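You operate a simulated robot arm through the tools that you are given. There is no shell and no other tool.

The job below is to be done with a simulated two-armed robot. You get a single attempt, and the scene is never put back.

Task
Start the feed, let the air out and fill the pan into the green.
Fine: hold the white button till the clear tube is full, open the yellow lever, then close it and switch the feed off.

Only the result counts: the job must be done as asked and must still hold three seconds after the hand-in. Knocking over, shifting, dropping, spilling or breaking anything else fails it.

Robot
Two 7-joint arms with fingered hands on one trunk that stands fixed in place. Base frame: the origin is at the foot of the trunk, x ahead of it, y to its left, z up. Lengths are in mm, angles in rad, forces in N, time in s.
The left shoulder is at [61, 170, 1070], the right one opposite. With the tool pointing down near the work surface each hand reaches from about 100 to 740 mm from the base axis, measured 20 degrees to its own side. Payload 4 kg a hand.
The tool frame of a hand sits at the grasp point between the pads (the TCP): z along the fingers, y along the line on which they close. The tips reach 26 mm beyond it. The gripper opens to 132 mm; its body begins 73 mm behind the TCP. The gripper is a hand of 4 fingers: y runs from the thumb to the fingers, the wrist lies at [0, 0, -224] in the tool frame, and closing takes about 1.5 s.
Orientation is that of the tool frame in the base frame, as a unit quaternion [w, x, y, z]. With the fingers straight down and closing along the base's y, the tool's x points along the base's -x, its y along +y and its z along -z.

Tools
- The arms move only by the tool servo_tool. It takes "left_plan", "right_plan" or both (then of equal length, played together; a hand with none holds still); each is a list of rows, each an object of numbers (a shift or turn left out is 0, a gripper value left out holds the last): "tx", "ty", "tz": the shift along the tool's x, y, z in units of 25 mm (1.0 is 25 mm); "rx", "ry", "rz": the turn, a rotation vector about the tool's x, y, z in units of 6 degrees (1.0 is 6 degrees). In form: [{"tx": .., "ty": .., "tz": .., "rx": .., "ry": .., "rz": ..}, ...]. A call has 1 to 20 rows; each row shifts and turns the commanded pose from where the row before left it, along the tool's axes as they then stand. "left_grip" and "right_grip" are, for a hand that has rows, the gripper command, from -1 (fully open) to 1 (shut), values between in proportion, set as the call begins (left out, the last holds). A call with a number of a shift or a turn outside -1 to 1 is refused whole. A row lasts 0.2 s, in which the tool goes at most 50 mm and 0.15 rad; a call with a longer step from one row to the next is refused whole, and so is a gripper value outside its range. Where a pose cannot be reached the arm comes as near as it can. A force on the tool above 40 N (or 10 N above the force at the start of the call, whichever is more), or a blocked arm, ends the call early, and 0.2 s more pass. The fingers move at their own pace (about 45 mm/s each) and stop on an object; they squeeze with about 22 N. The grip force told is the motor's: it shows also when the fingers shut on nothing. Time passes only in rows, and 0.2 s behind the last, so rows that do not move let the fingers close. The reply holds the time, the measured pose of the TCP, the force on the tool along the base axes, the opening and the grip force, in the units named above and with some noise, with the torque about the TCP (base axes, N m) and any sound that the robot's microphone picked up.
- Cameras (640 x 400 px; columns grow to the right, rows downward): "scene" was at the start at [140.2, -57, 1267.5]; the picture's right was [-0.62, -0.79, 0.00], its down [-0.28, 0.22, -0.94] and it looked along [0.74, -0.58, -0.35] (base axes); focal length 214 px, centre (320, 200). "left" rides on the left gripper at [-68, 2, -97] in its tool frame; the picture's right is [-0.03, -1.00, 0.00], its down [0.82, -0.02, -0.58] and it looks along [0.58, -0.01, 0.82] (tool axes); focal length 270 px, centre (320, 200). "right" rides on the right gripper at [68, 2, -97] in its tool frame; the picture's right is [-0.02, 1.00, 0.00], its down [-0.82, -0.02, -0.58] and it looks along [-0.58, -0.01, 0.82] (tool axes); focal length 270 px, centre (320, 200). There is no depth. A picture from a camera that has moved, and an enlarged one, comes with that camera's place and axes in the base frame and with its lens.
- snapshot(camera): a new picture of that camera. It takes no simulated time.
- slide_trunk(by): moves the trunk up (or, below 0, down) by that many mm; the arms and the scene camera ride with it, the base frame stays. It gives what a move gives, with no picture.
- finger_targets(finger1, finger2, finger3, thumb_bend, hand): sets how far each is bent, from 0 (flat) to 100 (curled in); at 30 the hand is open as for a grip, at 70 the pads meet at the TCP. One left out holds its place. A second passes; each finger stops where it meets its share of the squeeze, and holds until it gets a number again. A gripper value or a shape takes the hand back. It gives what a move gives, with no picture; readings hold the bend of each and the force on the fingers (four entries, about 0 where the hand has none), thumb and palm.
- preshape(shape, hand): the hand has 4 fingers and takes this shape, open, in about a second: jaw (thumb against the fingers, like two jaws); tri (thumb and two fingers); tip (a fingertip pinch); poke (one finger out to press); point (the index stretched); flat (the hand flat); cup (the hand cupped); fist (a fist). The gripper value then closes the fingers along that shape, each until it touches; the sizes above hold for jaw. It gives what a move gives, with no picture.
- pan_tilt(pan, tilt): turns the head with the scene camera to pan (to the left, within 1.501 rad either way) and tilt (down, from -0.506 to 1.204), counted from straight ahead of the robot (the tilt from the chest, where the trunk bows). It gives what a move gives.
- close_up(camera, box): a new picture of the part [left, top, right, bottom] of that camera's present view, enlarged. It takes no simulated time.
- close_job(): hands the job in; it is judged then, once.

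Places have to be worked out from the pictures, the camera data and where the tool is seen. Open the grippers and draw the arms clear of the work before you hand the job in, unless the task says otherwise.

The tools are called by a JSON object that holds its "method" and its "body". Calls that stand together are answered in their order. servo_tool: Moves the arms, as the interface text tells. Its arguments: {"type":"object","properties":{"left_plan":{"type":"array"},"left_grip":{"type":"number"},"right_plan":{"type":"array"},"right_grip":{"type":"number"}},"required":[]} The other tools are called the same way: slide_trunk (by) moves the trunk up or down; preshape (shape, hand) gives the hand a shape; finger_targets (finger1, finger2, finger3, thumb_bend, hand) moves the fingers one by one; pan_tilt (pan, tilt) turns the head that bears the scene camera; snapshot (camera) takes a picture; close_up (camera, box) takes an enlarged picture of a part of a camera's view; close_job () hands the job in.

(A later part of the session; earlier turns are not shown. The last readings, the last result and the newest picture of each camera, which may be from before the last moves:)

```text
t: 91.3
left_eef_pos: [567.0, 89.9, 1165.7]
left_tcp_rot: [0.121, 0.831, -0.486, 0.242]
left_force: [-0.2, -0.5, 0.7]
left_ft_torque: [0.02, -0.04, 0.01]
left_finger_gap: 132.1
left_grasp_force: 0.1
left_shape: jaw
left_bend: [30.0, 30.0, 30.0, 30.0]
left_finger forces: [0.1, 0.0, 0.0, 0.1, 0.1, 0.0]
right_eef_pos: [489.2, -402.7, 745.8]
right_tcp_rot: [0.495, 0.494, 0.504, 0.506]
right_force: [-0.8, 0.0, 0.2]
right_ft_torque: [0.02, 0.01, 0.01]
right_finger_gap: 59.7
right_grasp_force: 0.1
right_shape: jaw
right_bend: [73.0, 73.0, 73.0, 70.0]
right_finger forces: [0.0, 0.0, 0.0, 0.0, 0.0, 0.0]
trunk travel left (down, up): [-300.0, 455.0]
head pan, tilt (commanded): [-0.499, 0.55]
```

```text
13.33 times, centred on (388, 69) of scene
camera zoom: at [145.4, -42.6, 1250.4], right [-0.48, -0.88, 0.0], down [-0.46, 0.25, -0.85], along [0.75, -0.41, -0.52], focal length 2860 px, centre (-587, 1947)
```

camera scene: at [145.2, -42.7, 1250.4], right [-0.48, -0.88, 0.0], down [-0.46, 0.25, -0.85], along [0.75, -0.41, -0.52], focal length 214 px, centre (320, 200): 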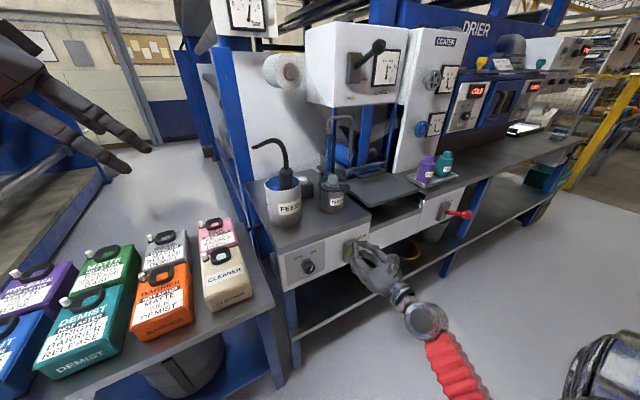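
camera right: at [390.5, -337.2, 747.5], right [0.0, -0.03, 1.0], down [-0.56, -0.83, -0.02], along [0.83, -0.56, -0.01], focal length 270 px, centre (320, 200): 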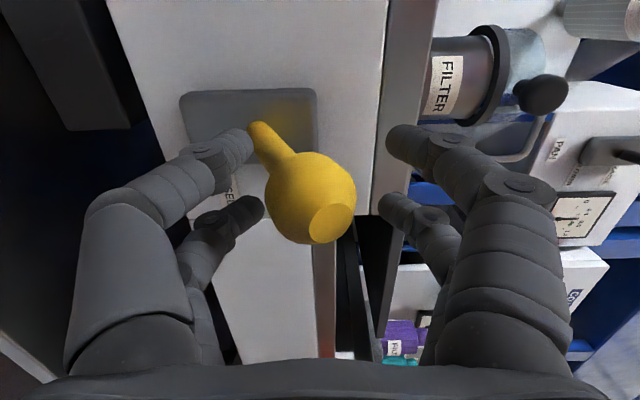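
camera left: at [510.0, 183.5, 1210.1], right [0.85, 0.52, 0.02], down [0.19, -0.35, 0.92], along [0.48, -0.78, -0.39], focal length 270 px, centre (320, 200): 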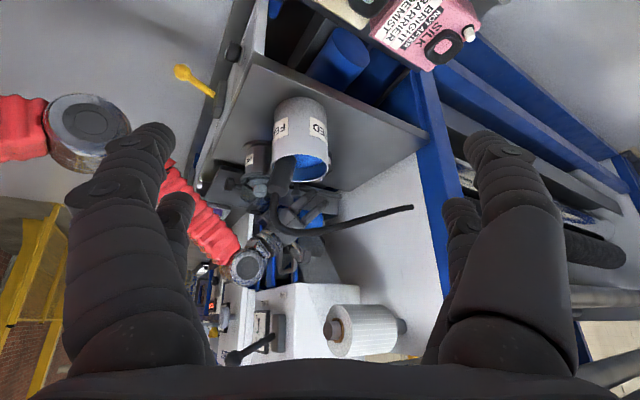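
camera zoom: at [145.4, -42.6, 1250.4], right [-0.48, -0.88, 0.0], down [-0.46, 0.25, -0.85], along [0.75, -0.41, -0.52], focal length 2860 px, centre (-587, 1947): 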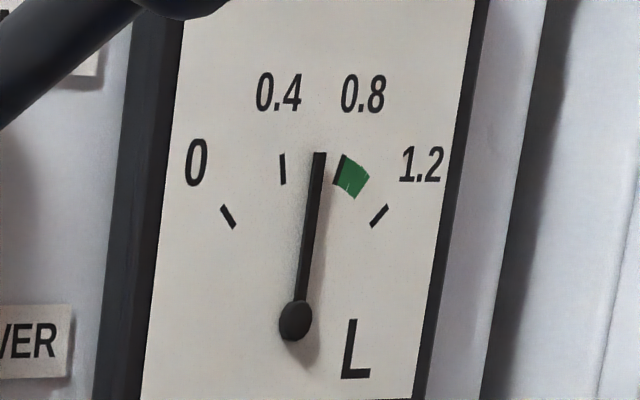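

I zoom in more on the waterline in the window to measure it precisely.

{"method": "close_up", "body": {"camera": "scene", "box": [356, 164, 380, 179]}}

{"method": "servo_tool", "body": {"right_plan": [{"tx": 0}, {"tx": 0}, {"tx": 0}, {"tx": 0}]}}

{"method": "close_up", "body": {"camera": "scene", "box": [356, 164, 380, 179]}}

{"method": "close_up", "body": {"camera": "scene", "box": [376, 54, 400, 84]}}

```text
16.00 times, centred on (368, 172) of scene
camera zoom: at [145.4, -42.6, 1250.4], right [-0.48, -0.88, 0.0], down [-0.46, 0.25, -0.85], along [0.75, -0.41, -0.52], focal length 3432 px, centre (-448, 656)
```

zoom: 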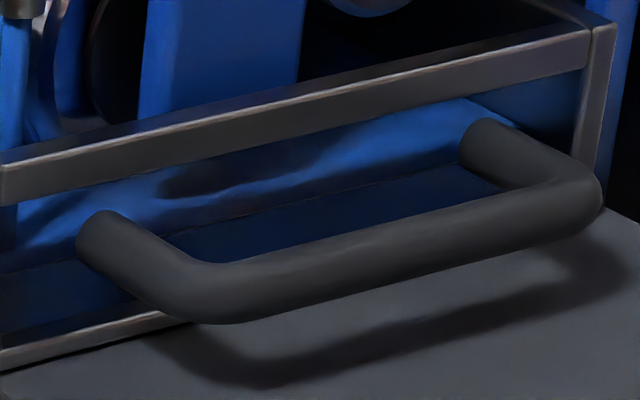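

```text
t: 92.3
left_eef_pos: [568.3, 90.5, 1165.3]
left_tcp_rot: [0.121, 0.832, -0.485, 0.242]
left_force: [0.8, 0.5, 0.3]
left_ft_torque: [0.03, -0.02, 0.01]
left_finger_gap: 131.8
left_grasp_force: 0.0
left_shape: jaw
left_bend: [30.0, 30.0, 30.0, 30.0]
left_finger forces: [0.1, 0.0, 0.0, 0.0, 0.0, 0.1]
right_eef_pos: [489.5, -402.9, 746.2]
right_tcp_rot: [0.495, 0.493, 0.505, 0.507]
right_force: [-0.1, -0.6, 0.6]
right_ft_torque: [0.0, -0.01, -0.03]
right_finger_gap: 59.7
right_grasp_force: 0.0
right_shape: jaw
right_bend: [73.0, 73.0, 73.0, 70.0]
right_finger forces: [0.0, 0.0, 0.0, 0.0, 0.1, 0.0]
trunk travel left (down, up): [-300.0, 455.0]
head pan, tilt (commanded): [-0.499, 0.55]
```

```text
16.00 times, centred on (368, 172) of scene
camera zoom: at [145.4, -42.6, 1250.4], right [-0.48, -0.88, 0.0], down [-0.46, 0.25, -0.85], along [0.75, -0.41, -0.52], focal length 3432 px, centre (-448, 656)
```

zoom: 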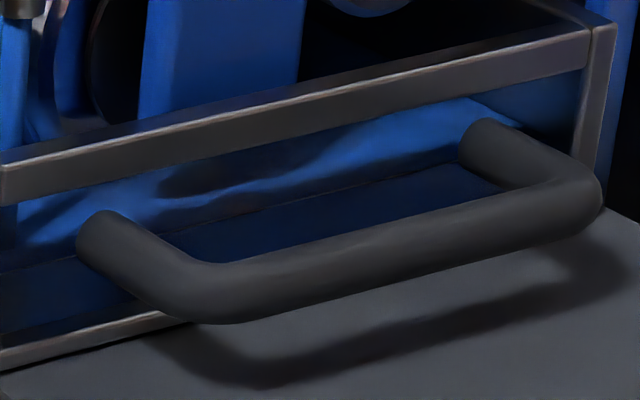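

```text
13.33 times, centred on (388, 69) of scene
camera zoom: at [145.4, -42.6, 1250.4], right [-0.48, -0.88, 0.0], down [-0.46, 0.25, -0.85], along [0.75, -0.41, -0.52], focal length 2860 px, centre (-587, 1947)
```

zoom: 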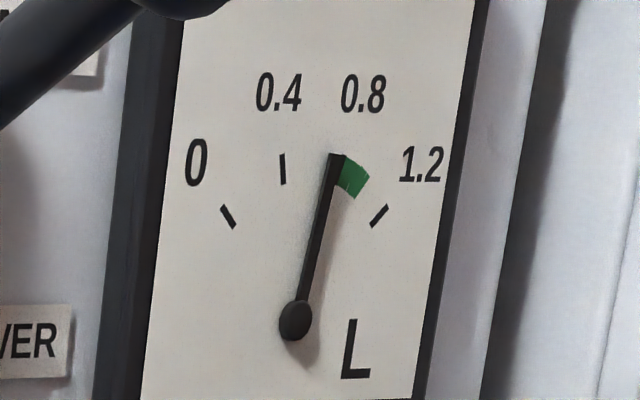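

The needle has jumped from 0.65 to about 0.79 in one go, so the gauge updates in steps; that suggests roughly 0.03 L/s. I measure the waterline itself at very high zoom before and after a short wait to confirm the rate.

{"method": "close_up", "body": {"camera": "scene", "box": [362, 166, 374, 174]}}

{"method": "servo_tool", "body": {"right_plan": [{"tx": 0}, {"tx": 0}, {"tx": 0}]}}

{"method": "close_up", "body": {"camera": "scene", "box": [362, 166, 374, 174]}}

{"method": "close_up", "body": {"camera": "scene", "box": [376, 54, 400, 84]}}

```text
16.00 times, centred on (368, 170) of scene
camera zoom: at [145.4, -42.6, 1250.4], right [-0.48, -0.88, 0.0], down [-0.46, 0.25, -0.85], along [0.75, -0.41, -0.52], focal length 3432 px, centre (-448, 680)
```

zoom: 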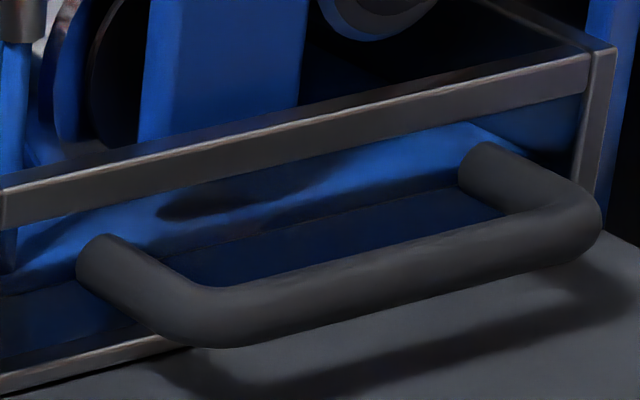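

```text
t: 93.1
left_eef_pos: [566.9, 90.2, 1165.0]
left_tcp_rot: [0.121, 0.831, -0.485, 0.243]
left_force: [-0.7, 0.4, 0.3]
left_ft_torque: [-0.04, -0.01, 0.03]
left_finger_gap: 132.0
left_grasp_force: 0.0
left_shape: jaw
left_bend: [30.0, 30.0, 30.0, 30.0]
left_finger forces: [0.0, 0.0, 0.0, 0.0, 0.0, 0.1]
right_eef_pos: [488.7, -402.4, 745.9]
right_tcp_rot: [0.495, 0.493, 0.505, 0.507]
right_force: [-0.6, 0.2, 0.5]
right_ft_torque: [-0.01, 0.0, -0.01]
right_finger_gap: 60.1
right_grasp_force: 0.0
right_shape: jaw
right_bend: [73.0, 73.0, 73.0, 70.0]
right_finger forces: [0.0, 0.0, 0.1, 0.1, 0.1, 0.0]
trunk travel left (down, up): [-300.0, 455.0]
head pan, tilt (commanded): [-0.499, 0.55]
```

```text
16.00 times, centred on (368, 170) of scene
camera zoom: at [145.4, -42.6, 1250.4], right [-0.48, -0.88, 0.0], down [-0.46, 0.25, -0.85], along [0.75, -0.41, -0.52], focal length 3432 px, centre (-448, 680)
```

zoom: 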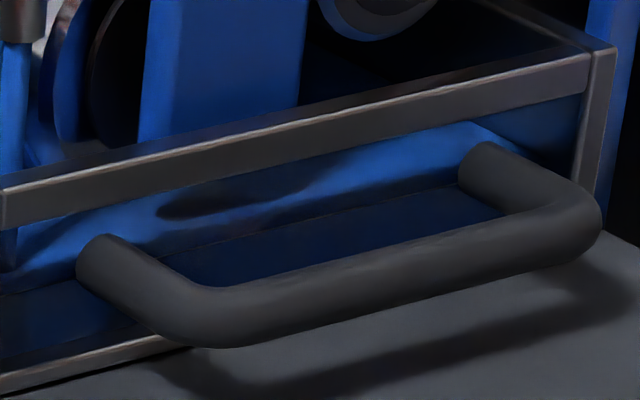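

```text
13.33 times, centred on (388, 69) of scene
camera zoom: at [145.4, -42.6, 1250.4], right [-0.48, -0.88, 0.0], down [-0.46, 0.25, -0.85], along [0.75, -0.41, -0.52], focal length 2860 px, centre (-587, 1947)
```

zoom: 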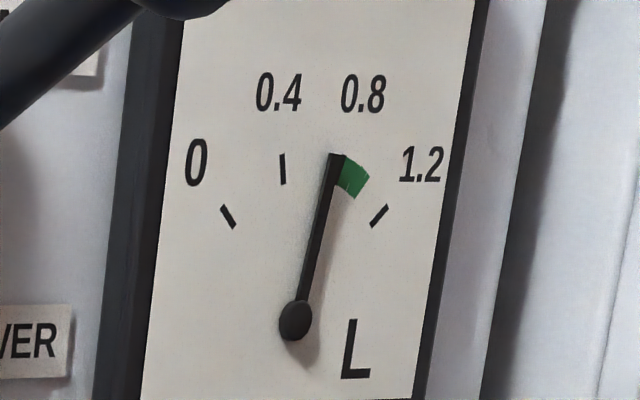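

The gauge is holding at about 0.77–0.79 and updates only in steps. From the step, the rate is about 0.025 L/s, so the level is now about 0.80 and needs about 4 s more to reach about 0.9. I wait 1.8 s and check.

{"method": "servo_tool", "body": {"right_plan": [{"tx": 0}, {"tx": 0}, {"tx": 0}, {"tx": 0}, {"tx": 0}, {"tx": 0}, {"tx": 0}, {"tx": 0}]}}

{"method": "close_up", "body": {"camera": "scene", "box": [376, 54, 400, 84]}}

{"method": "close_up", "body": {"camera": "scene", "box": [356, 162, 380, 178]}}

```text
t: 94.9
left_eef_pos: [567.7, 90.1, 1164.6]
left_tcp_rot: [0.121, 0.831, -0.486, 0.243]
left_force: [-0.1, 0.2, 0.9]
left_ft_torque: [0.0, -0.03, 0.0]
left_finger_gap: 131.8
left_grasp_force: 0.1
left_shape: jaw
left_bend: [30.0, 30.0, 30.0, 30.0]
left_finger forces: [0.0, 0.0, 0.0, 0.0, 0.0, 0.1]
right_eef_pos: [489.1, -403.3, 746.4]
right_tcp_rot: [0.495, 0.494, 0.505, 0.506]
right_force: [-0.4, -0.1, 0.0]
right_ft_torque: [0.01, 0.02, 0.0]
right_finger_gap: 59.9
right_grasp_force: 0.1
right_shape: jaw
right_bend: [73.0, 73.0, 73.0, 70.0]
right_finger forces: [0.0, 0.0, 0.0, 0.1, 0.0, 0.0]
trunk travel left (down, up): [-300.0, 455.0]
head pan, tilt (commanded): [-0.499, 0.55]
```

```text
13.33 times, centred on (388, 69) of scene
camera zoom: at [145.4, -42.6, 1250.4], right [-0.48, -0.88, 0.0], down [-0.46, 0.25, -0.85], along [0.75, -0.41, -0.52], focal length 2860 px, centre (-587, 1947)
```

zoom: 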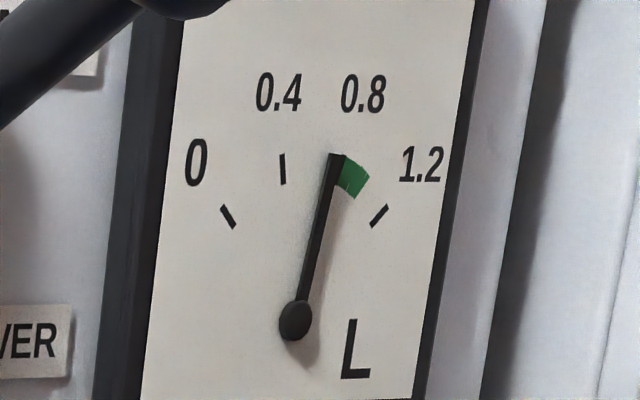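

```text
16.00 times, centred on (368, 170) of scene
camera zoom: at [145.4, -42.6, 1250.4], right [-0.48, -0.88, 0.0], down [-0.46, 0.25, -0.85], along [0.75, -0.41, -0.52], focal length 3432 px, centre (-448, 680)
```

zoom: 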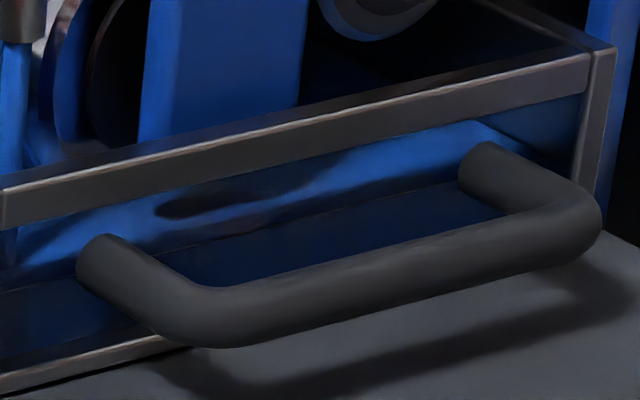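

The waterline creeps up steadily and the gauge has not updated yet. My estimate is about 0.84 L now. I wait 1.2 s more, then read the gauge and close.

{"method": "servo_tool", "body": {"right_plan": [{"tx": 0}, {"tx": 0}, {"tx": 0}, {"tx": 0}, {"tx": 0}]}}

{"method": "close_up", "body": {"camera": "scene", "box": [376, 54, 400, 84]}}

{"method": "close_up", "body": {"camera": "scene", "box": [356, 162, 380, 178]}}

{"method": "snapshot", "body": {"camera": "right"}}

```text
t: 96.1
left_eef_pos: [567.3, 90.0, 1164.5]
left_tcp_rot: [0.121, 0.832, -0.485, 0.242]
left_force: [-0.6, -0.2, 0.7]
left_ft_torque: [-0.01, 0.0, 0.01]
left_finger_gap: 132.0
left_grasp_force: 0.1
left_shape: jaw
left_bend: [30.0, 30.0, 30.0, 30.0]
left_finger forces: [0.0, 0.1, 0.1, 0.1, 0.0, 0.0]
right_eef_pos: [489.8, -402.9, 746.1]
right_tcp_rot: [0.494, 0.494, 0.505, 0.507]
right_force: [-0.5, -0.9, 0.4]
right_ft_torque: [-0.03, 0.01, -0.01]
right_finger_gap: 59.7
right_grasp_force: 0.1
right_shape: jaw
right_bend: [73.0, 73.0, 73.0, 70.0]
right_finger forces: [0.0, 0.1, 0.1, 0.0, 0.1, 0.1]
trunk travel left (down, up): [-300.0, 455.0]
head pan, tilt (commanded): [-0.499, 0.55]
```

```text
13.33 times, centred on (388, 69) of scene
camera zoom: at [145.4, -42.6, 1250.4], right [-0.48, -0.88, 0.0], down [-0.46, 0.25, -0.85], along [0.75, -0.41, -0.52], focal length 2860 px, centre (-587, 1947)
```

zoom: 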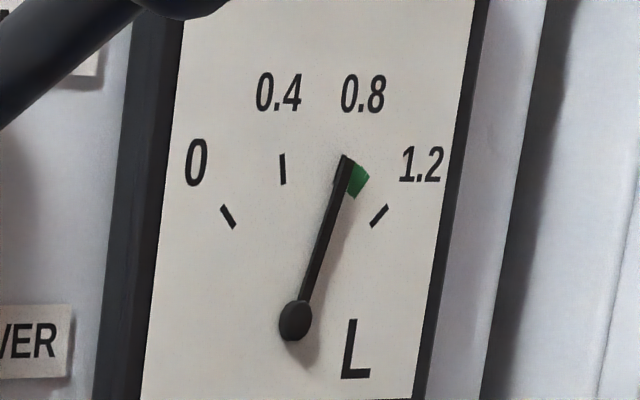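

```text
16.00 times, centred on (368, 170) of scene
camera zoom: at [145.4, -42.6, 1250.4], right [-0.48, -0.88, 0.0], down [-0.46, 0.25, -0.85], along [0.75, -0.41, -0.52], focal length 3432 px, centre (-448, 680)
```

zoom: 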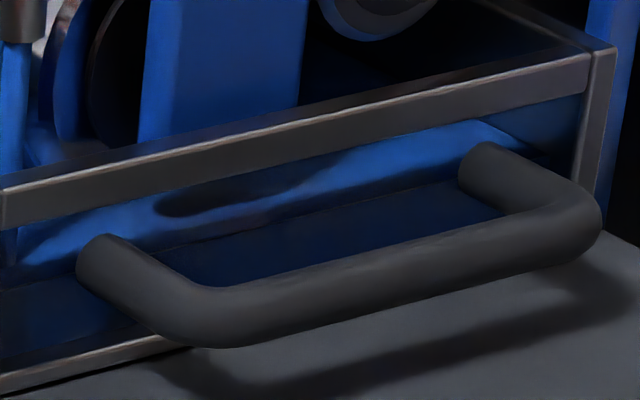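

```text
taken
camera right: at [390.5, -337.1, 747.3], right [0.0, -0.03, 1.0], down [-0.56, -0.83, -0.02], along [0.83, -0.56, -0.01], focal length 270 px, centre (320, 200)
```

right: 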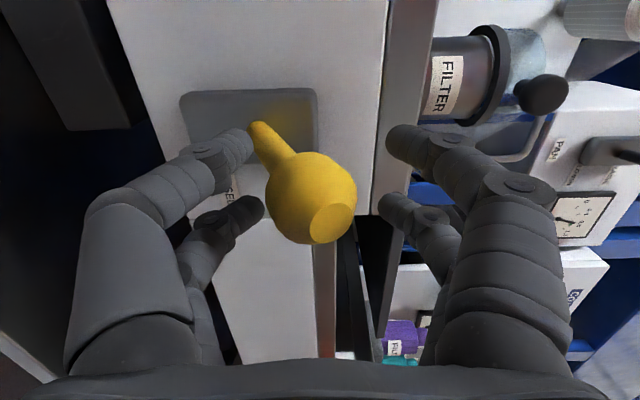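

The needle stepped to about 0.816 L, just inside the green, and the second step was smaller than the first. Before letting more time pass I check the pressure gauge, stream and tube to see whether the flow has slowed.

{"method": "close_up", "body": {"camera": "scene", "box": [210, 0, 270, 40]}}

{"method": "close_up", "body": {"camera": "scene", "box": [240, 110, 380, 220]}}

{"method": "close_up", "body": {"camera": "scene", "box": [384, 58, 396, 72]}}

```text
10.00 times, centred on (240, 20) of scene
camera zoom: at [145.4, -42.6, 1250.4], right [-0.48, -0.88, 0.0], down [-0.46, 0.25, -0.85], along [0.75, -0.41, -0.52], focal length 2145 px, centre (1120, 2000)
```

zoom: 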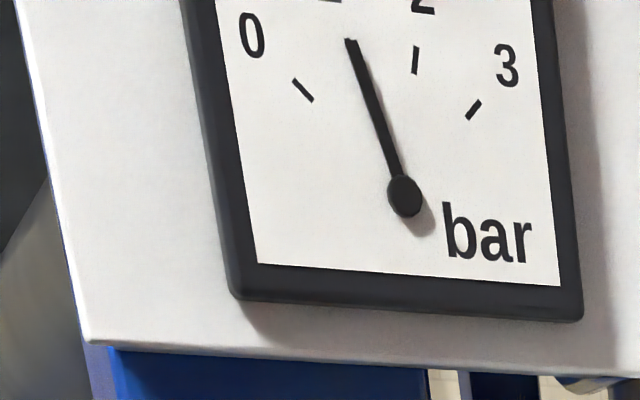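

```text
3.64 times, centred on (310, 165) of scene
camera zoom: at [145.4, -42.6, 1250.4], right [-0.48, -0.88, 0.0], down [-0.46, 0.25, -0.85], along [0.75, -0.41, -0.52], focal length 780 px, centre (356, 327)
```

zoom: 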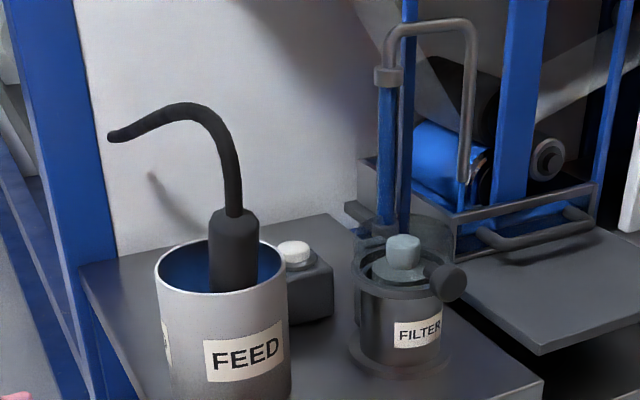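

```text
16.00 times, centred on (390, 65) of scene
camera zoom: at [145.4, -42.6, 1250.4], right [-0.48, -0.88, 0.0], down [-0.46, 0.25, -0.85], along [0.75, -0.41, -0.52], focal length 3432 px, centre (-800, 2360)
```

zoom: 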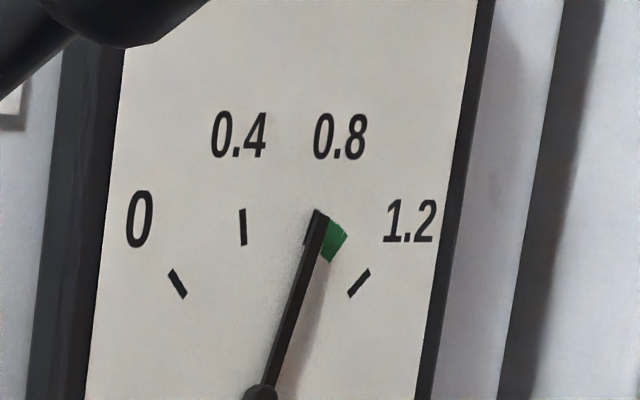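

Pressure is steady at 1 bar and the can level has dropped, so the flow is real. By any estimate the level is now about 0.82–0.9, so I close at once: I push the lever down with the upper fingers, 91 mm in four rows.

{"method": "servo_tool", "body": {"right_plan": [{"ty": -0.91}, {"ty": -0.91}, {"ty": -0.91}, {"ty": -0.91}]}}

{"method": "snapshot", "body": {"camera": "right"}}

{"method": "close_up", "body": {"camera": "scene", "box": [376, 54, 400, 84]}}

{"method": "close_up", "body": {"camera": "scene", "box": [320, 210, 420, 300]}}

{"method": "close_up", "body": {"camera": "scene", "box": [345, 130, 385, 180]}}

```text
t: 97.1
left_eef_pos: [568.7, 89.9, 1164.1]
left_tcp_rot: [0.121, 0.832, -0.485, 0.243]
left_force: [0.1, 0.1, -0.2]
left_ft_torque: [-0.02, 0.03, -0.02]
left_finger_gap: 131.8
left_grasp_force: 0.1
left_shape: jaw
left_bend: [30.0, 30.0, 30.0, 30.0]
left_finger forces: [0.1, 0.0, 0.1, 0.0, 0.0, 0.0]
right_eef_pos: [488.7, -402.3, 655.0]
right_tcp_rot: [0.494, 0.493, 0.505, 0.507]
right_force: [-0.3, -0.4, 0.2]
right_ft_torque: [0.01, -0.01, -0.01]
right_finger_gap: 59.4
right_grasp_force: 0.1
right_shape: jaw
right_bend: [73.0, 73.0, 73.0, 70.0]
right_finger forces: [0.0, 0.0, 0.0, 0.0, 0.1, 0.1]
trunk travel left (down, up): [-300.0, 455.0]
head pan, tilt (commanded): [-0.499, 0.55]
```

```text
taken
camera right: at [390.8, -337.2, 656.0], right [0.0, -0.03, 1.0], down [-0.56, -0.83, -0.02], along [0.83, -0.56, -0.01], focal length 270 px, centre (320, 200)
```

right: 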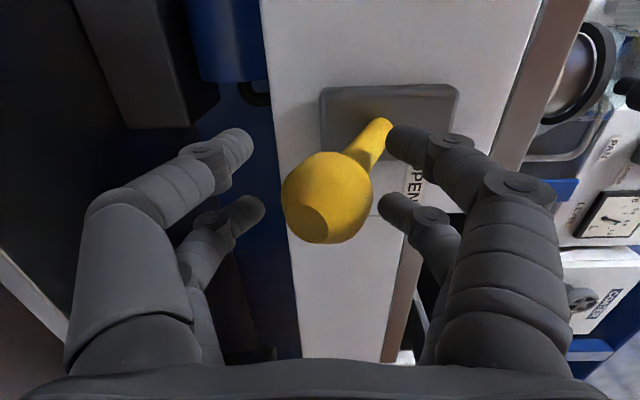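

```text
13.33 times, centred on (388, 69) of scene
camera zoom: at [145.4, -42.6, 1250.3], right [-0.48, -0.88, 0.0], down [-0.46, 0.25, -0.85], along [0.75, -0.41, -0.52], focal length 2860 px, centre (-587, 1947)
```

zoom: 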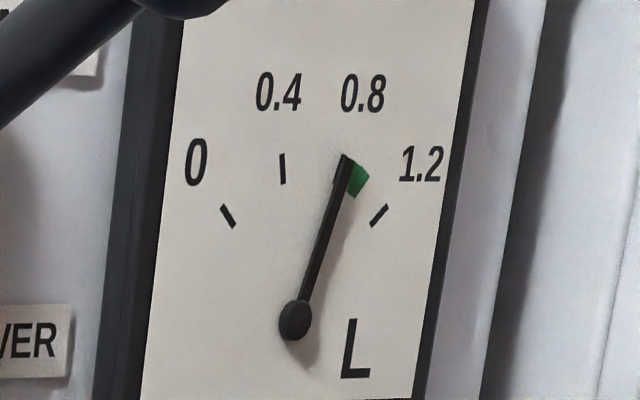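

```text
4.44 times, centred on (370, 255) of scene
camera zoom: at [145.4, -42.6, 1250.3], right [-0.48, -0.88, 0.0], down [-0.46, 0.25, -0.85], along [0.75, -0.41, -0.52], focal length 953 px, centre (98, -44)
```

zoom: 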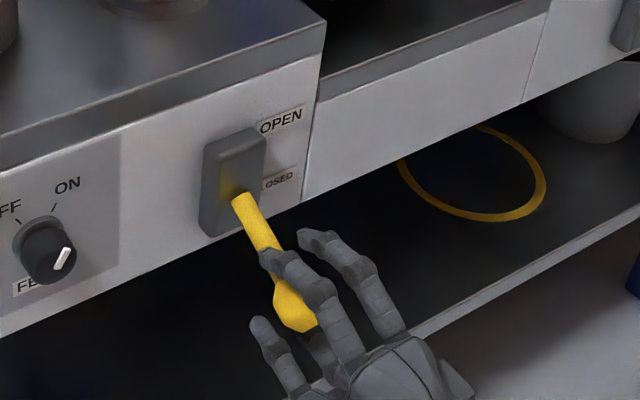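

```text
8.00 times, centred on (365, 155) of scene
camera zoom: at [145.4, -42.6, 1250.3], right [-0.48, -0.88, 0.0], down [-0.46, 0.25, -0.85], along [0.75, -0.41, -0.52], focal length 1716 px, centre (-40, 560)
```

zoom: 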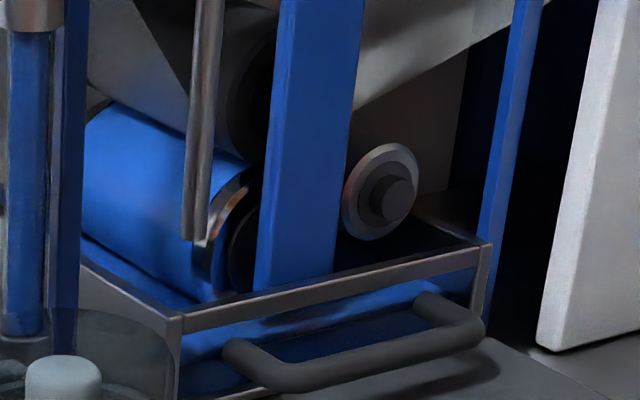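

The stream has stopped and the lever is back at CLOSED. I wait 2 s in place for the gauge's next update to see the settled level.

{"method": "servo_tool", "body": {"right_plan": [{"tx": 0}, {"tx": 0}, {"tx": 0}, {"tx": 0}, {"tx": 0}, {"tx": 0}, {"tx": 0}, {"tx": 0}, {"tx": 0}, {"tx": 0}]}}

{"method": "close_up", "body": {"camera": "scene", "box": [376, 54, 400, 84]}}

{"method": "close_up", "body": {"camera": "scene", "box": [210, 0, 270, 40]}}

{"method": "close_up", "body": {"camera": "scene", "box": [356, 162, 380, 178]}}

```text
t: 99.3
left_eef_pos: [568.2, 89.5, 1165.2]
left_tcp_rot: [0.121, 0.831, -0.485, 0.243]
left_force: [1.0, 0.4, 0.1]
left_ft_torque: [-0.01, 0.0, -0.04]
left_finger_gap: 132.1
left_grasp_force: 0.1
left_shape: jaw
left_bend: [30.0, 30.0, 30.0, 30.0]
left_finger forces: [0.0, 0.0, 0.0, 0.0, 0.0, 0.0]
right_eef_pos: [489.3, -403.6, 654.6]
right_tcp_rot: [0.495, 0.494, 0.505, 0.506]
right_force: [0.3, -0.1, 0.2]
right_ft_torque: [-0.01, 0.02, -0.01]
right_finger_gap: 60.0
right_grasp_force: 0.1
right_shape: jaw
right_bend: [73.0, 73.0, 73.0, 70.0]
right_finger forces: [0.1, 0.0, 0.1, 0.1, 0.1, 0.1]
trunk travel left (down, up): [-300.0, 455.0]
head pan, tilt (commanded): [-0.499, 0.55]
```

```text
13.33 times, centred on (388, 69) of scene
camera zoom: at [145.4, -42.6, 1250.4], right [-0.48, -0.88, 0.0], down [-0.46, 0.25, -0.85], along [0.75, -0.41, -0.52], focal length 2860 px, centre (-587, 1947)
```

zoom: 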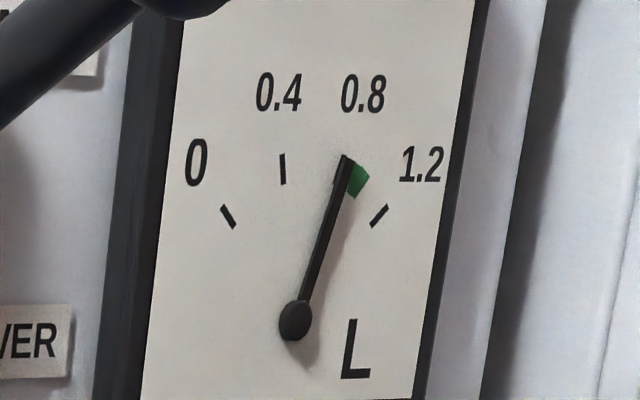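

```text
10.00 times, centred on (240, 20) of scene
camera zoom: at [145.4, -42.6, 1250.4], right [-0.48, -0.88, 0.0], down [-0.46, 0.25, -0.85], along [0.75, -0.41, -0.52], focal length 2145 px, centre (1120, 2000)
```

zoom: 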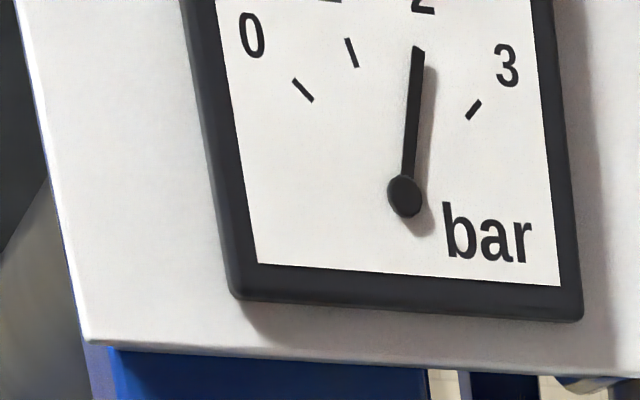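

```text
16.00 times, centred on (368, 170) of scene
camera zoom: at [145.4, -42.6, 1250.4], right [-0.48, -0.88, 0.0], down [-0.46, 0.25, -0.85], along [0.75, -0.41, -0.52], focal length 3432 px, centre (-448, 680)
```

zoom: 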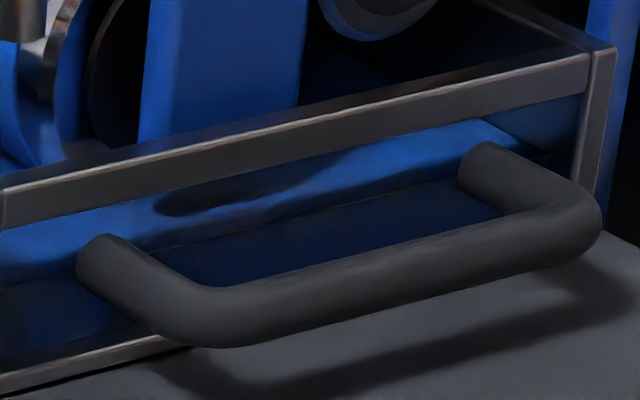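

Pressure is back to 2 bar with the valve shut. The gauge hasn't refreshed yet, so I wait 1.8 s more.

{"method": "servo_tool", "body": {"right_plan": [{"tx": 0}, {"tx": 0}, {"tx": 0}, {"tx": 0}, {"tx": 0}, {"tx": 0}, {"tx": 0}, {"tx": 0}]}}

{"method": "close_up", "body": {"camera": "scene", "box": [376, 54, 400, 84]}}

```text
t: 101.1
left_eef_pos: [567.3, 89.4, 1164.7]
left_tcp_rot: [0.121, 0.831, -0.485, 0.243]
left_force: [0.4, 0.6, -0.8]
left_ft_torque: [-0.02, 0.01, 0.03]
left_finger_gap: 131.8
left_grasp_force: 0.0
left_shape: jaw
left_bend: [30.0, 30.0, 30.0, 30.0]
left_finger forces: [0.0, 0.1, 0.1, 0.1, 0.0, 0.0]
right_eef_pos: [489.0, -402.4, 655.4]
right_tcp_rot: [0.495, 0.493, 0.505, 0.506]
right_force: [-0.2, 0.3, -0.1]
right_ft_torque: [0.01, -0.01, 0.02]
right_finger_gap: 59.9
right_grasp_force: 0.1
right_shape: jaw
right_bend: [73.0, 73.0, 73.0, 70.0]
right_finger forces: [0.0, 0.1, 0.0, 0.0, 0.0, 0.0]
trunk travel left (down, up): [-300.0, 455.0]
head pan, tilt (commanded): [-0.499, 0.55]
```

```text
13.33 times, centred on (388, 69) of scene
camera zoom: at [145.4, -42.6, 1250.4], right [-0.48, -0.88, 0.0], down [-0.46, 0.25, -0.85], along [0.75, -0.41, -0.52], focal length 2860 px, centre (-587, 1947)
```

zoom: 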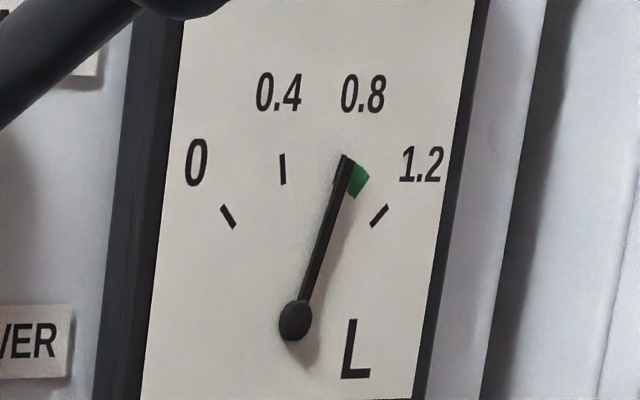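

The needle still shows about 0.816. As a cross-check I compare the window waterline now with the crops taken at t=90.5 and t=91.3.

{"method": "close_up", "body": {"camera": "scene", "box": [350, 155, 400, 185]}}

{"method": "close_up", "body": {"camera": "scene", "box": [356, 164, 380, 179]}}

{"method": "close_up", "body": {"camera": "scene", "box": [340, 160, 364, 176]}}

```text
12.80 times, centred on (375, 170) of scene
camera zoom: at [145.4, -42.6, 1250.4], right [-0.48, -0.88, 0.0], down [-0.46, 0.25, -0.85], along [0.75, -0.41, -0.52], focal length 2745 px, centre (-384, 584)
```

zoom: 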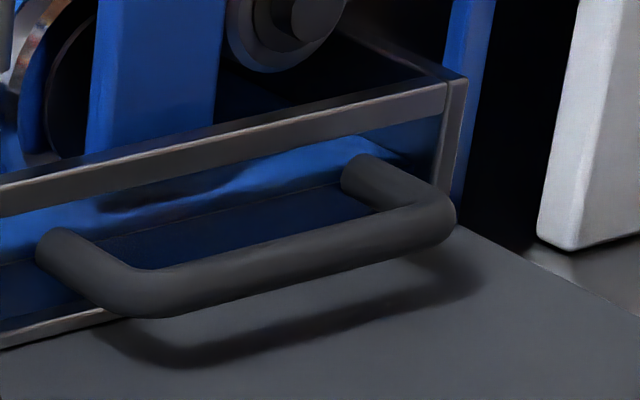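

```text
16.00 times, centred on (368, 172) of scene
camera zoom: at [145.4, -42.6, 1250.4], right [-0.48, -0.88, 0.0], down [-0.46, 0.25, -0.85], along [0.75, -0.41, -0.52], focal length 3432 px, centre (-448, 656)
```

zoom: 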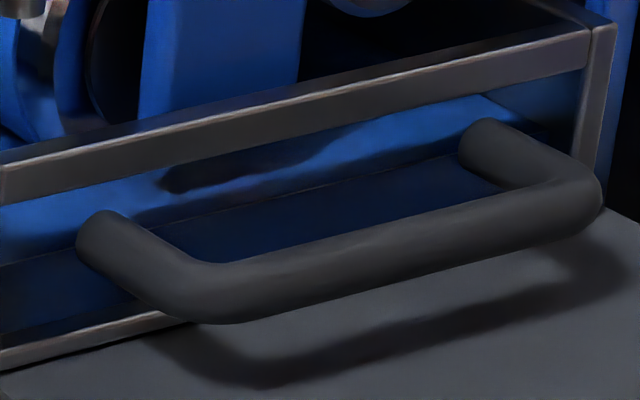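

```text
16.00 times, centred on (352, 168) of scene
camera zoom: at [145.4, -42.6, 1250.4], right [-0.48, -0.88, 0.0], down [-0.46, 0.25, -0.85], along [0.75, -0.41, -0.52], focal length 3432 px, centre (-192, 712)
```

zoom: 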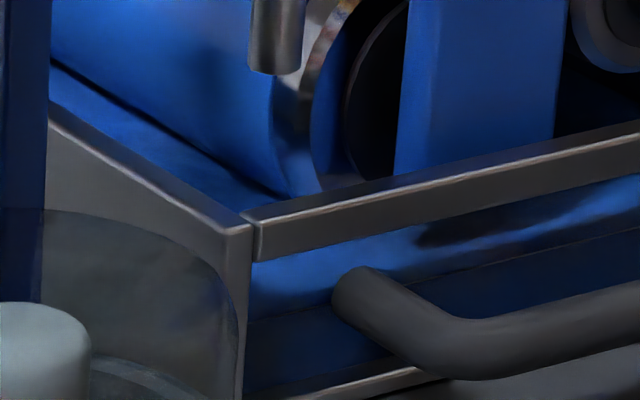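

The waterline has clearly risen since 91.3. I check the feed can's content and the pan from the left camera for consistency; no time passes.

{"method": "close_up", "body": {"camera": "left", "box": [230, 90, 350, 210]}}

{"method": "close_up", "body": {"camera": "scene", "box": [255, 160, 315, 210]}}

{"method": "close_up", "body": {"camera": "left", "box": [250, 190, 310, 240]}}

```text
3.33 times, centred on (290, 150) of left
camera zoom: at [509.6, 183.2, 1210.3], right [0.85, 0.52, 0.02], down [0.19, -0.35, 0.92], along [0.48, -0.78, -0.39], focal length 901 px, centre (420, 367)
```

zoom: 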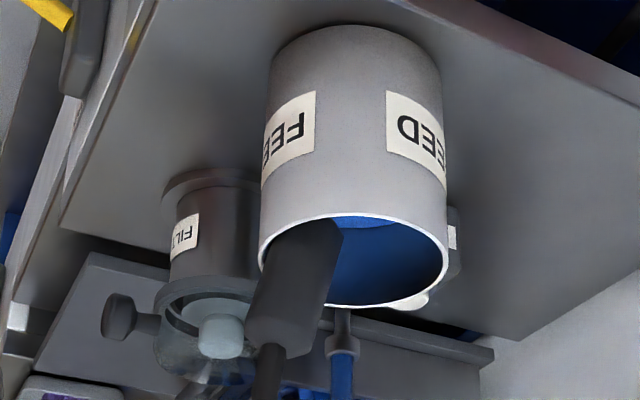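

```text
8.00 times, centred on (285, 185) of scene
camera zoom: at [145.4, -42.6, 1250.4], right [-0.48, -0.88, 0.0], down [-0.46, 0.25, -0.85], along [0.75, -0.41, -0.52], focal length 1716 px, centre (600, 320)
```

zoom: 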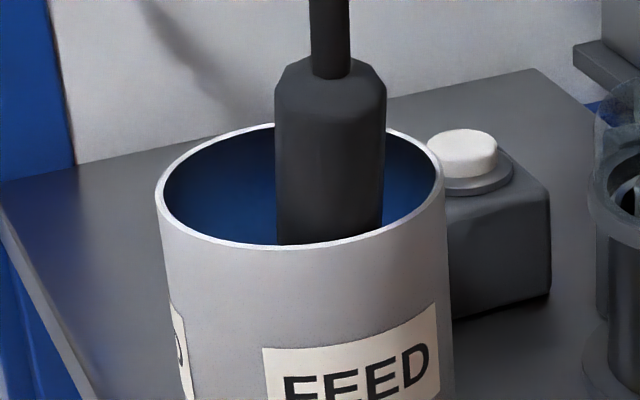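

```text
8.00 times, centred on (280, 215) of left
camera zoom: at [509.6, 183.2, 1210.3], right [0.85, 0.52, 0.02], down [0.19, -0.35, 0.92], along [0.48, -0.78, -0.39], focal length 2162 px, centre (640, 80)
```

zoom: 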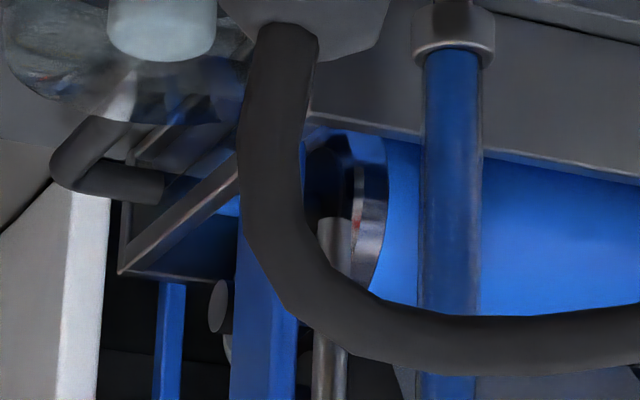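

The lower bound from the needle is about 0.82 L, just inside the green, and the waterline suggests about 0.84. I give the gauge another 3 s to refresh before deciding whether to add a little more.

{"method": "servo_tool", "body": {"right_plan": [{"tx": 0}, {"tx": 0}, {"tx": 0}, {"tx": 0}, {"tx": 0}, {"tx": 0}, {"tx": 0}, {"tx": 0}, {"tx": 0}, {"tx": 0}, {"tx": 0}, {"tx": 0}, {"tx": 0}, {"tx": 0}, {"tx": 0}]}}

{"method": "close_up", "body": {"camera": "scene", "box": [376, 54, 400, 84]}}

{"method": "close_up", "body": {"camera": "scene", "box": [356, 162, 380, 178]}}

```text
t: 104.3
left_eef_pos: [567.4, 89.7, 1164.5]
left_tcp_rot: [0.12, 0.832, -0.485, 0.242]
left_force: [0.4, -1.0, 0.1]
left_ft_torque: [-0.03, 0.05, -0.02]
left_finger_gap: 132.0
left_grasp_force: 0.0
left_shape: jaw
left_bend: [30.0, 30.0, 30.0, 30.0]
left_finger forces: [0.1, 0.0, 0.1, 0.0, 0.1, 0.0]
right_eef_pos: [488.9, -402.5, 655.1]
right_tcp_rot: [0.495, 0.493, 0.505, 0.507]
right_force: [0.8, 0.2, 0.7]
right_ft_torque: [0.04, 0.02, 0.02]
right_finger_gap: 59.7
right_grasp_force: 0.1
right_shape: jaw
right_bend: [73.0, 73.0, 73.0, 70.0]
right_finger forces: [0.1, 0.0, 0.1, 0.0, 0.0, 0.0]
trunk travel left (down, up): [-300.0, 455.0]
head pan, tilt (commanded): [-0.499, 0.55]
```

```text
13.33 times, centred on (388, 69) of scene
camera zoom: at [145.4, -42.6, 1250.4], right [-0.48, -0.88, 0.0], down [-0.46, 0.25, -0.85], along [0.75, -0.41, -0.52], focal length 2860 px, centre (-587, 1947)
```

zoom: 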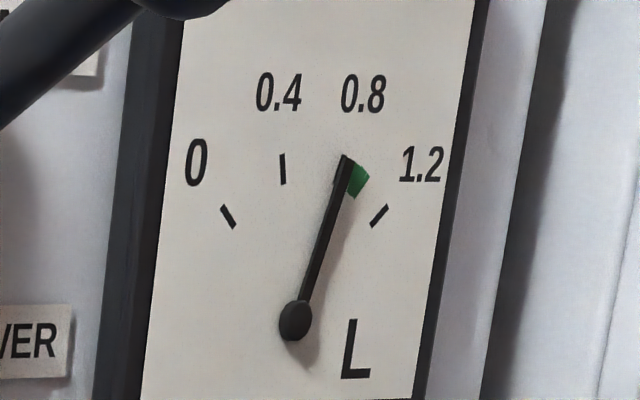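

```text
16.00 times, centred on (368, 170) of scene
camera zoom: at [145.4, -42.6, 1250.4], right [-0.48, -0.88, 0.0], down [-0.46, 0.25, -0.85], along [0.75, -0.41, -0.52], focal length 3432 px, centre (-448, 680)
```

zoom: 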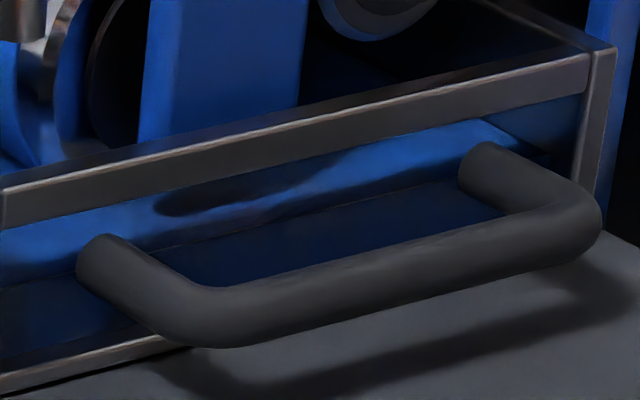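

The needle stays at about 0.82 L, inside the green but near its lower edge. I add a little margin with one brief re-opening: lift the lever, hold about 2 s, and push it closed again, all in one move.

{"method": "servo_tool", "body": {"right_plan": [{"ty": 0.91}, {"ty": 0.91}, {"ty": 0.91}, {"ty": 0.91}, {"tx": 0}, {"tx": 0}, {"tx": 0}, {"tx": 0}, {"tx": 0}, {"tx": 0}, {"tx": 0}, {"tx": 0}, {"tx": 0}, {"ty": -0.91}, {"ty": -0.91}, {"ty": -0.91}, {"ty": -0.91}]}}

{"method": "snapshot", "body": {"camera": "right"}}

{"method": "close_up", "body": {"camera": "scene", "box": [376, 54, 400, 84]}}

{"method": "close_up", "body": {"camera": "scene", "box": [345, 130, 385, 180]}}

{"method": "close_up", "body": {"camera": "scene", "box": [320, 210, 420, 300]}}

```text
t: 107.9
left_eef_pos: [568.6, 90.6, 1164.1]
left_tcp_rot: [0.121, 0.831, -0.485, 0.243]
left_force: [0.5, 0.3, -1.1]
left_ft_torque: [-0.01, -0.01, 0.01]
left_finger_gap: 131.8
left_grasp_force: 0.0
left_shape: jaw
left_bend: [30.0, 30.0, 30.0, 30.0]
left_finger forces: [0.0, 0.1, 0.0, 0.0, 0.1, 0.0]
right_eef_pos: [490.1, -402.6, 654.2]
right_tcp_rot: [0.495, 0.494, 0.505, 0.506]
right_force: [0.3, -0.2, -0.7]
right_ft_torque: [0.02, -0.02, 0.01]
right_finger_gap: 59.9
right_grasp_force: 0.0
right_shape: jaw
right_bend: [73.0, 73.0, 73.0, 70.0]
right_finger forces: [0.0, 0.0, 0.1, 0.0, 0.0, 0.0]
trunk travel left (down, up): [-300.0, 455.0]
head pan, tilt (commanded): [-0.499, 0.55]
```

```text
taken
camera right: at [391.4, -336.8, 655.4], right [0.0, -0.03, 1.0], down [-0.56, -0.83, -0.02], along [0.83, -0.56, -0.01], focal length 270 px, centre (320, 200)
```

right: 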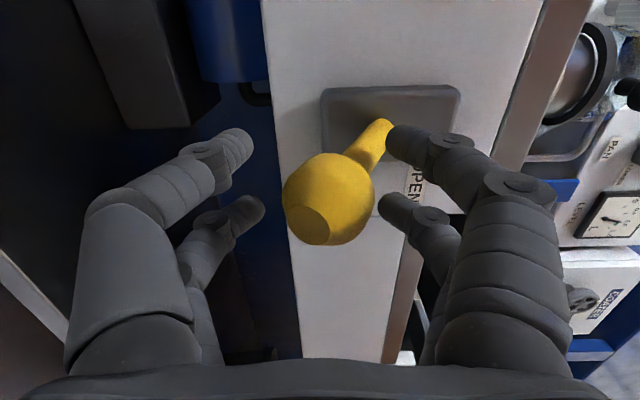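

```text
13.33 times, centred on (388, 69) of scene
camera zoom: at [145.4, -42.6, 1250.3], right [-0.48, -0.88, 0.0], down [-0.46, 0.25, -0.85], along [0.75, -0.41, -0.52], focal length 2860 px, centre (-587, 1947)
```

zoom: 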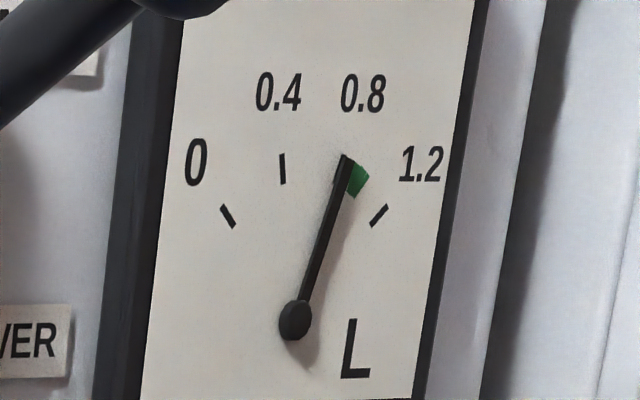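

```text
8.00 times, centred on (365, 155) of scene
camera zoom: at [145.4, -42.6, 1250.3], right [-0.48, -0.88, 0.0], down [-0.46, 0.25, -0.85], along [0.75, -0.41, -0.52], focal length 1716 px, centre (-40, 560)
```

zoom: 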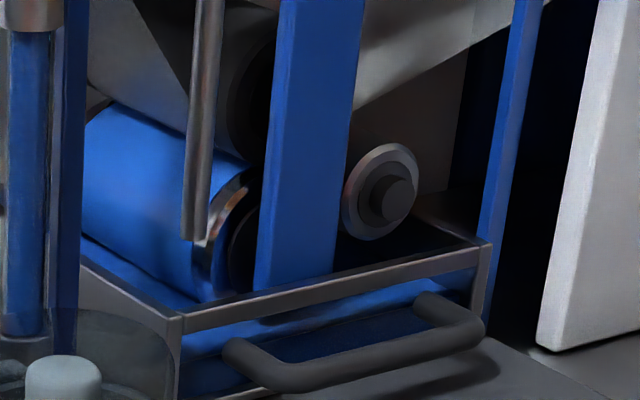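

```text
4.44 times, centred on (370, 255) of scene
camera zoom: at [145.4, -42.6, 1250.3], right [-0.48, -0.88, 0.0], down [-0.46, 0.25, -0.85], along [0.75, -0.41, -0.52], focal length 953 px, centre (98, -44)
```

zoom: 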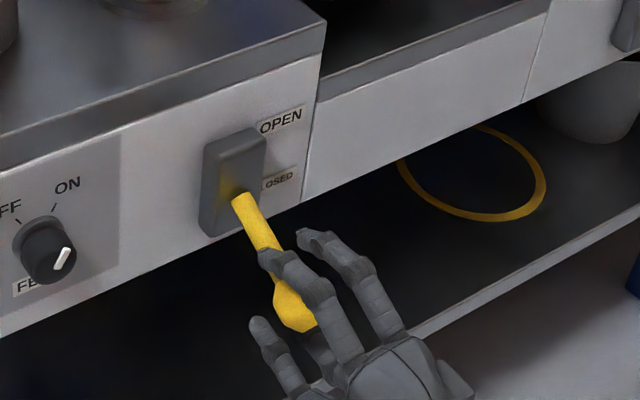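

The lever is closed and the stream has stopped again; the needle has not refreshed yet. I check the waterline and wait 2 s more for the gauge.

{"method": "close_up", "body": {"camera": "scene", "box": [356, 162, 380, 178]}}

{"method": "servo_tool", "body": {"right_plan": [{"tx": 0}, {"tx": 0}, {"tx": 0}, {"tx": 0}, {"tx": 0}, {"tx": 0}, {"tx": 0}, {"tx": 0}, {"tx": 0}, {"tx": 0}, {"tx": 0}, {"tx": 0}]}}

{"method": "close_up", "body": {"camera": "scene", "box": [376, 54, 400, 84]}}

```text
16.00 times, centred on (368, 170) of scene
camera zoom: at [145.4, -42.6, 1250.3], right [-0.48, -0.88, 0.0], down [-0.46, 0.25, -0.85], along [0.75, -0.41, -0.52], focal length 3432 px, centre (-448, 680)
```

zoom: 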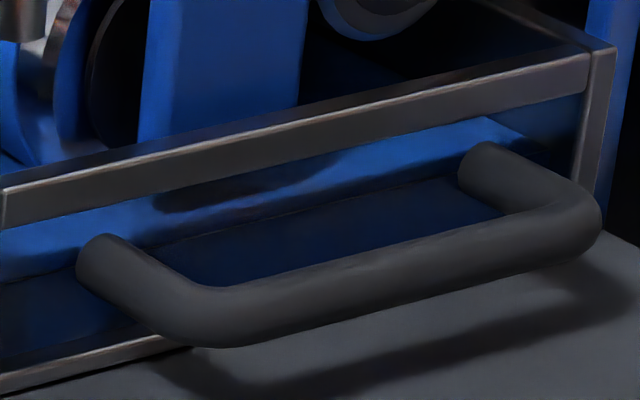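

```text
t: 110.5
left_eef_pos: [567.7, 89.9, 1164.0]
left_tcp_rot: [0.121, 0.832, -0.484, 0.243]
left_force: [-0.9, -0.7, -0.5]
left_ft_torque: [-0.02, -0.01, 0.02]
left_finger_gap: 131.9
left_grasp_force: 0.0
left_shape: jaw
left_bend: [30.0, 30.0, 30.0, 30.0]
left_finger forces: [0.1, 0.0, 0.0, 0.1, 0.0, 0.0]
right_eef_pos: [490.3, -400.9, 655.0]
right_tcp_rot: [0.495, 0.494, 0.505, 0.506]
right_force: [0.6, -0.2, 0.2]
right_ft_torque: [0.0, 0.0, 0.02]
right_finger_gap: 60.0
right_grasp_force: 0.0
right_shape: jaw
right_bend: [73.0, 73.0, 73.0, 70.0]
right_finger forces: [0.0, 0.0, 0.0, 0.0, 0.0, 0.0]
trunk travel left (down, up): [-300.0, 455.0]
head pan, tilt (commanded): [-0.499, 0.55]
```

```text
13.33 times, centred on (388, 69) of scene
camera zoom: at [145.4, -42.6, 1250.4], right [-0.48, -0.88, 0.0], down [-0.46, 0.25, -0.85], along [0.75, -0.41, -0.52], focal length 2860 px, centre (-587, 1947)
```

zoom: 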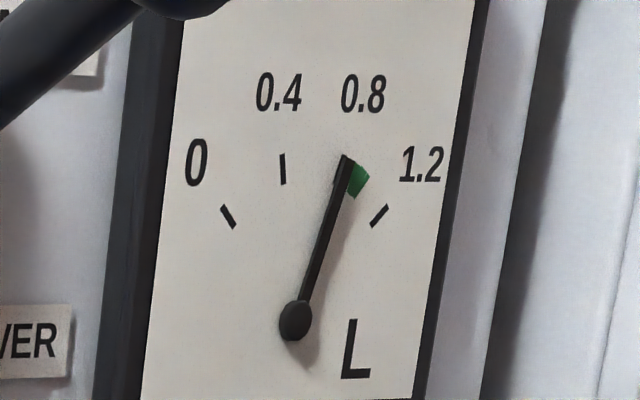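

The needle did not move after the extra filling, so it is sticky and lags the true level. I re-take the corner crop from t=101 to see how far the waterline rose.

{"method": "close_up", "body": {"camera": "scene", "box": [340, 160, 364, 176]}}

{"method": "close_up", "body": {"camera": "scene", "box": [350, 155, 400, 185]}}

```text
16.00 times, centred on (352, 168) of scene
camera zoom: at [145.4, -42.6, 1250.4], right [-0.48, -0.88, 0.0], down [-0.46, 0.25, -0.85], along [0.75, -0.41, -0.52], focal length 3432 px, centre (-192, 712)
```

zoom: 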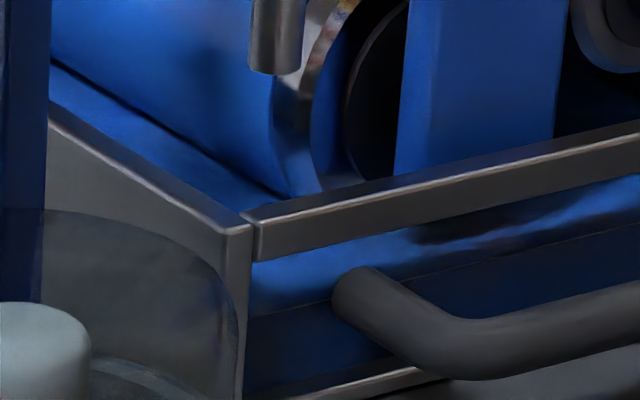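

```text
12.80 times, centred on (375, 170) of scene
camera zoom: at [145.4, -42.6, 1250.4], right [-0.48, -0.88, 0.0], down [-0.46, 0.25, -0.85], along [0.75, -0.41, -0.52], focal length 2745 px, centre (-384, 584)
```

zoom: 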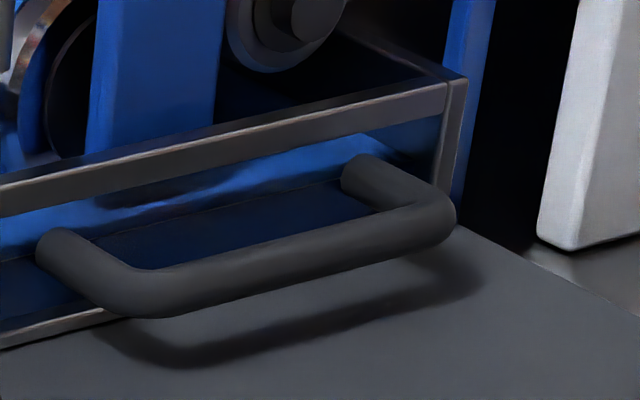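

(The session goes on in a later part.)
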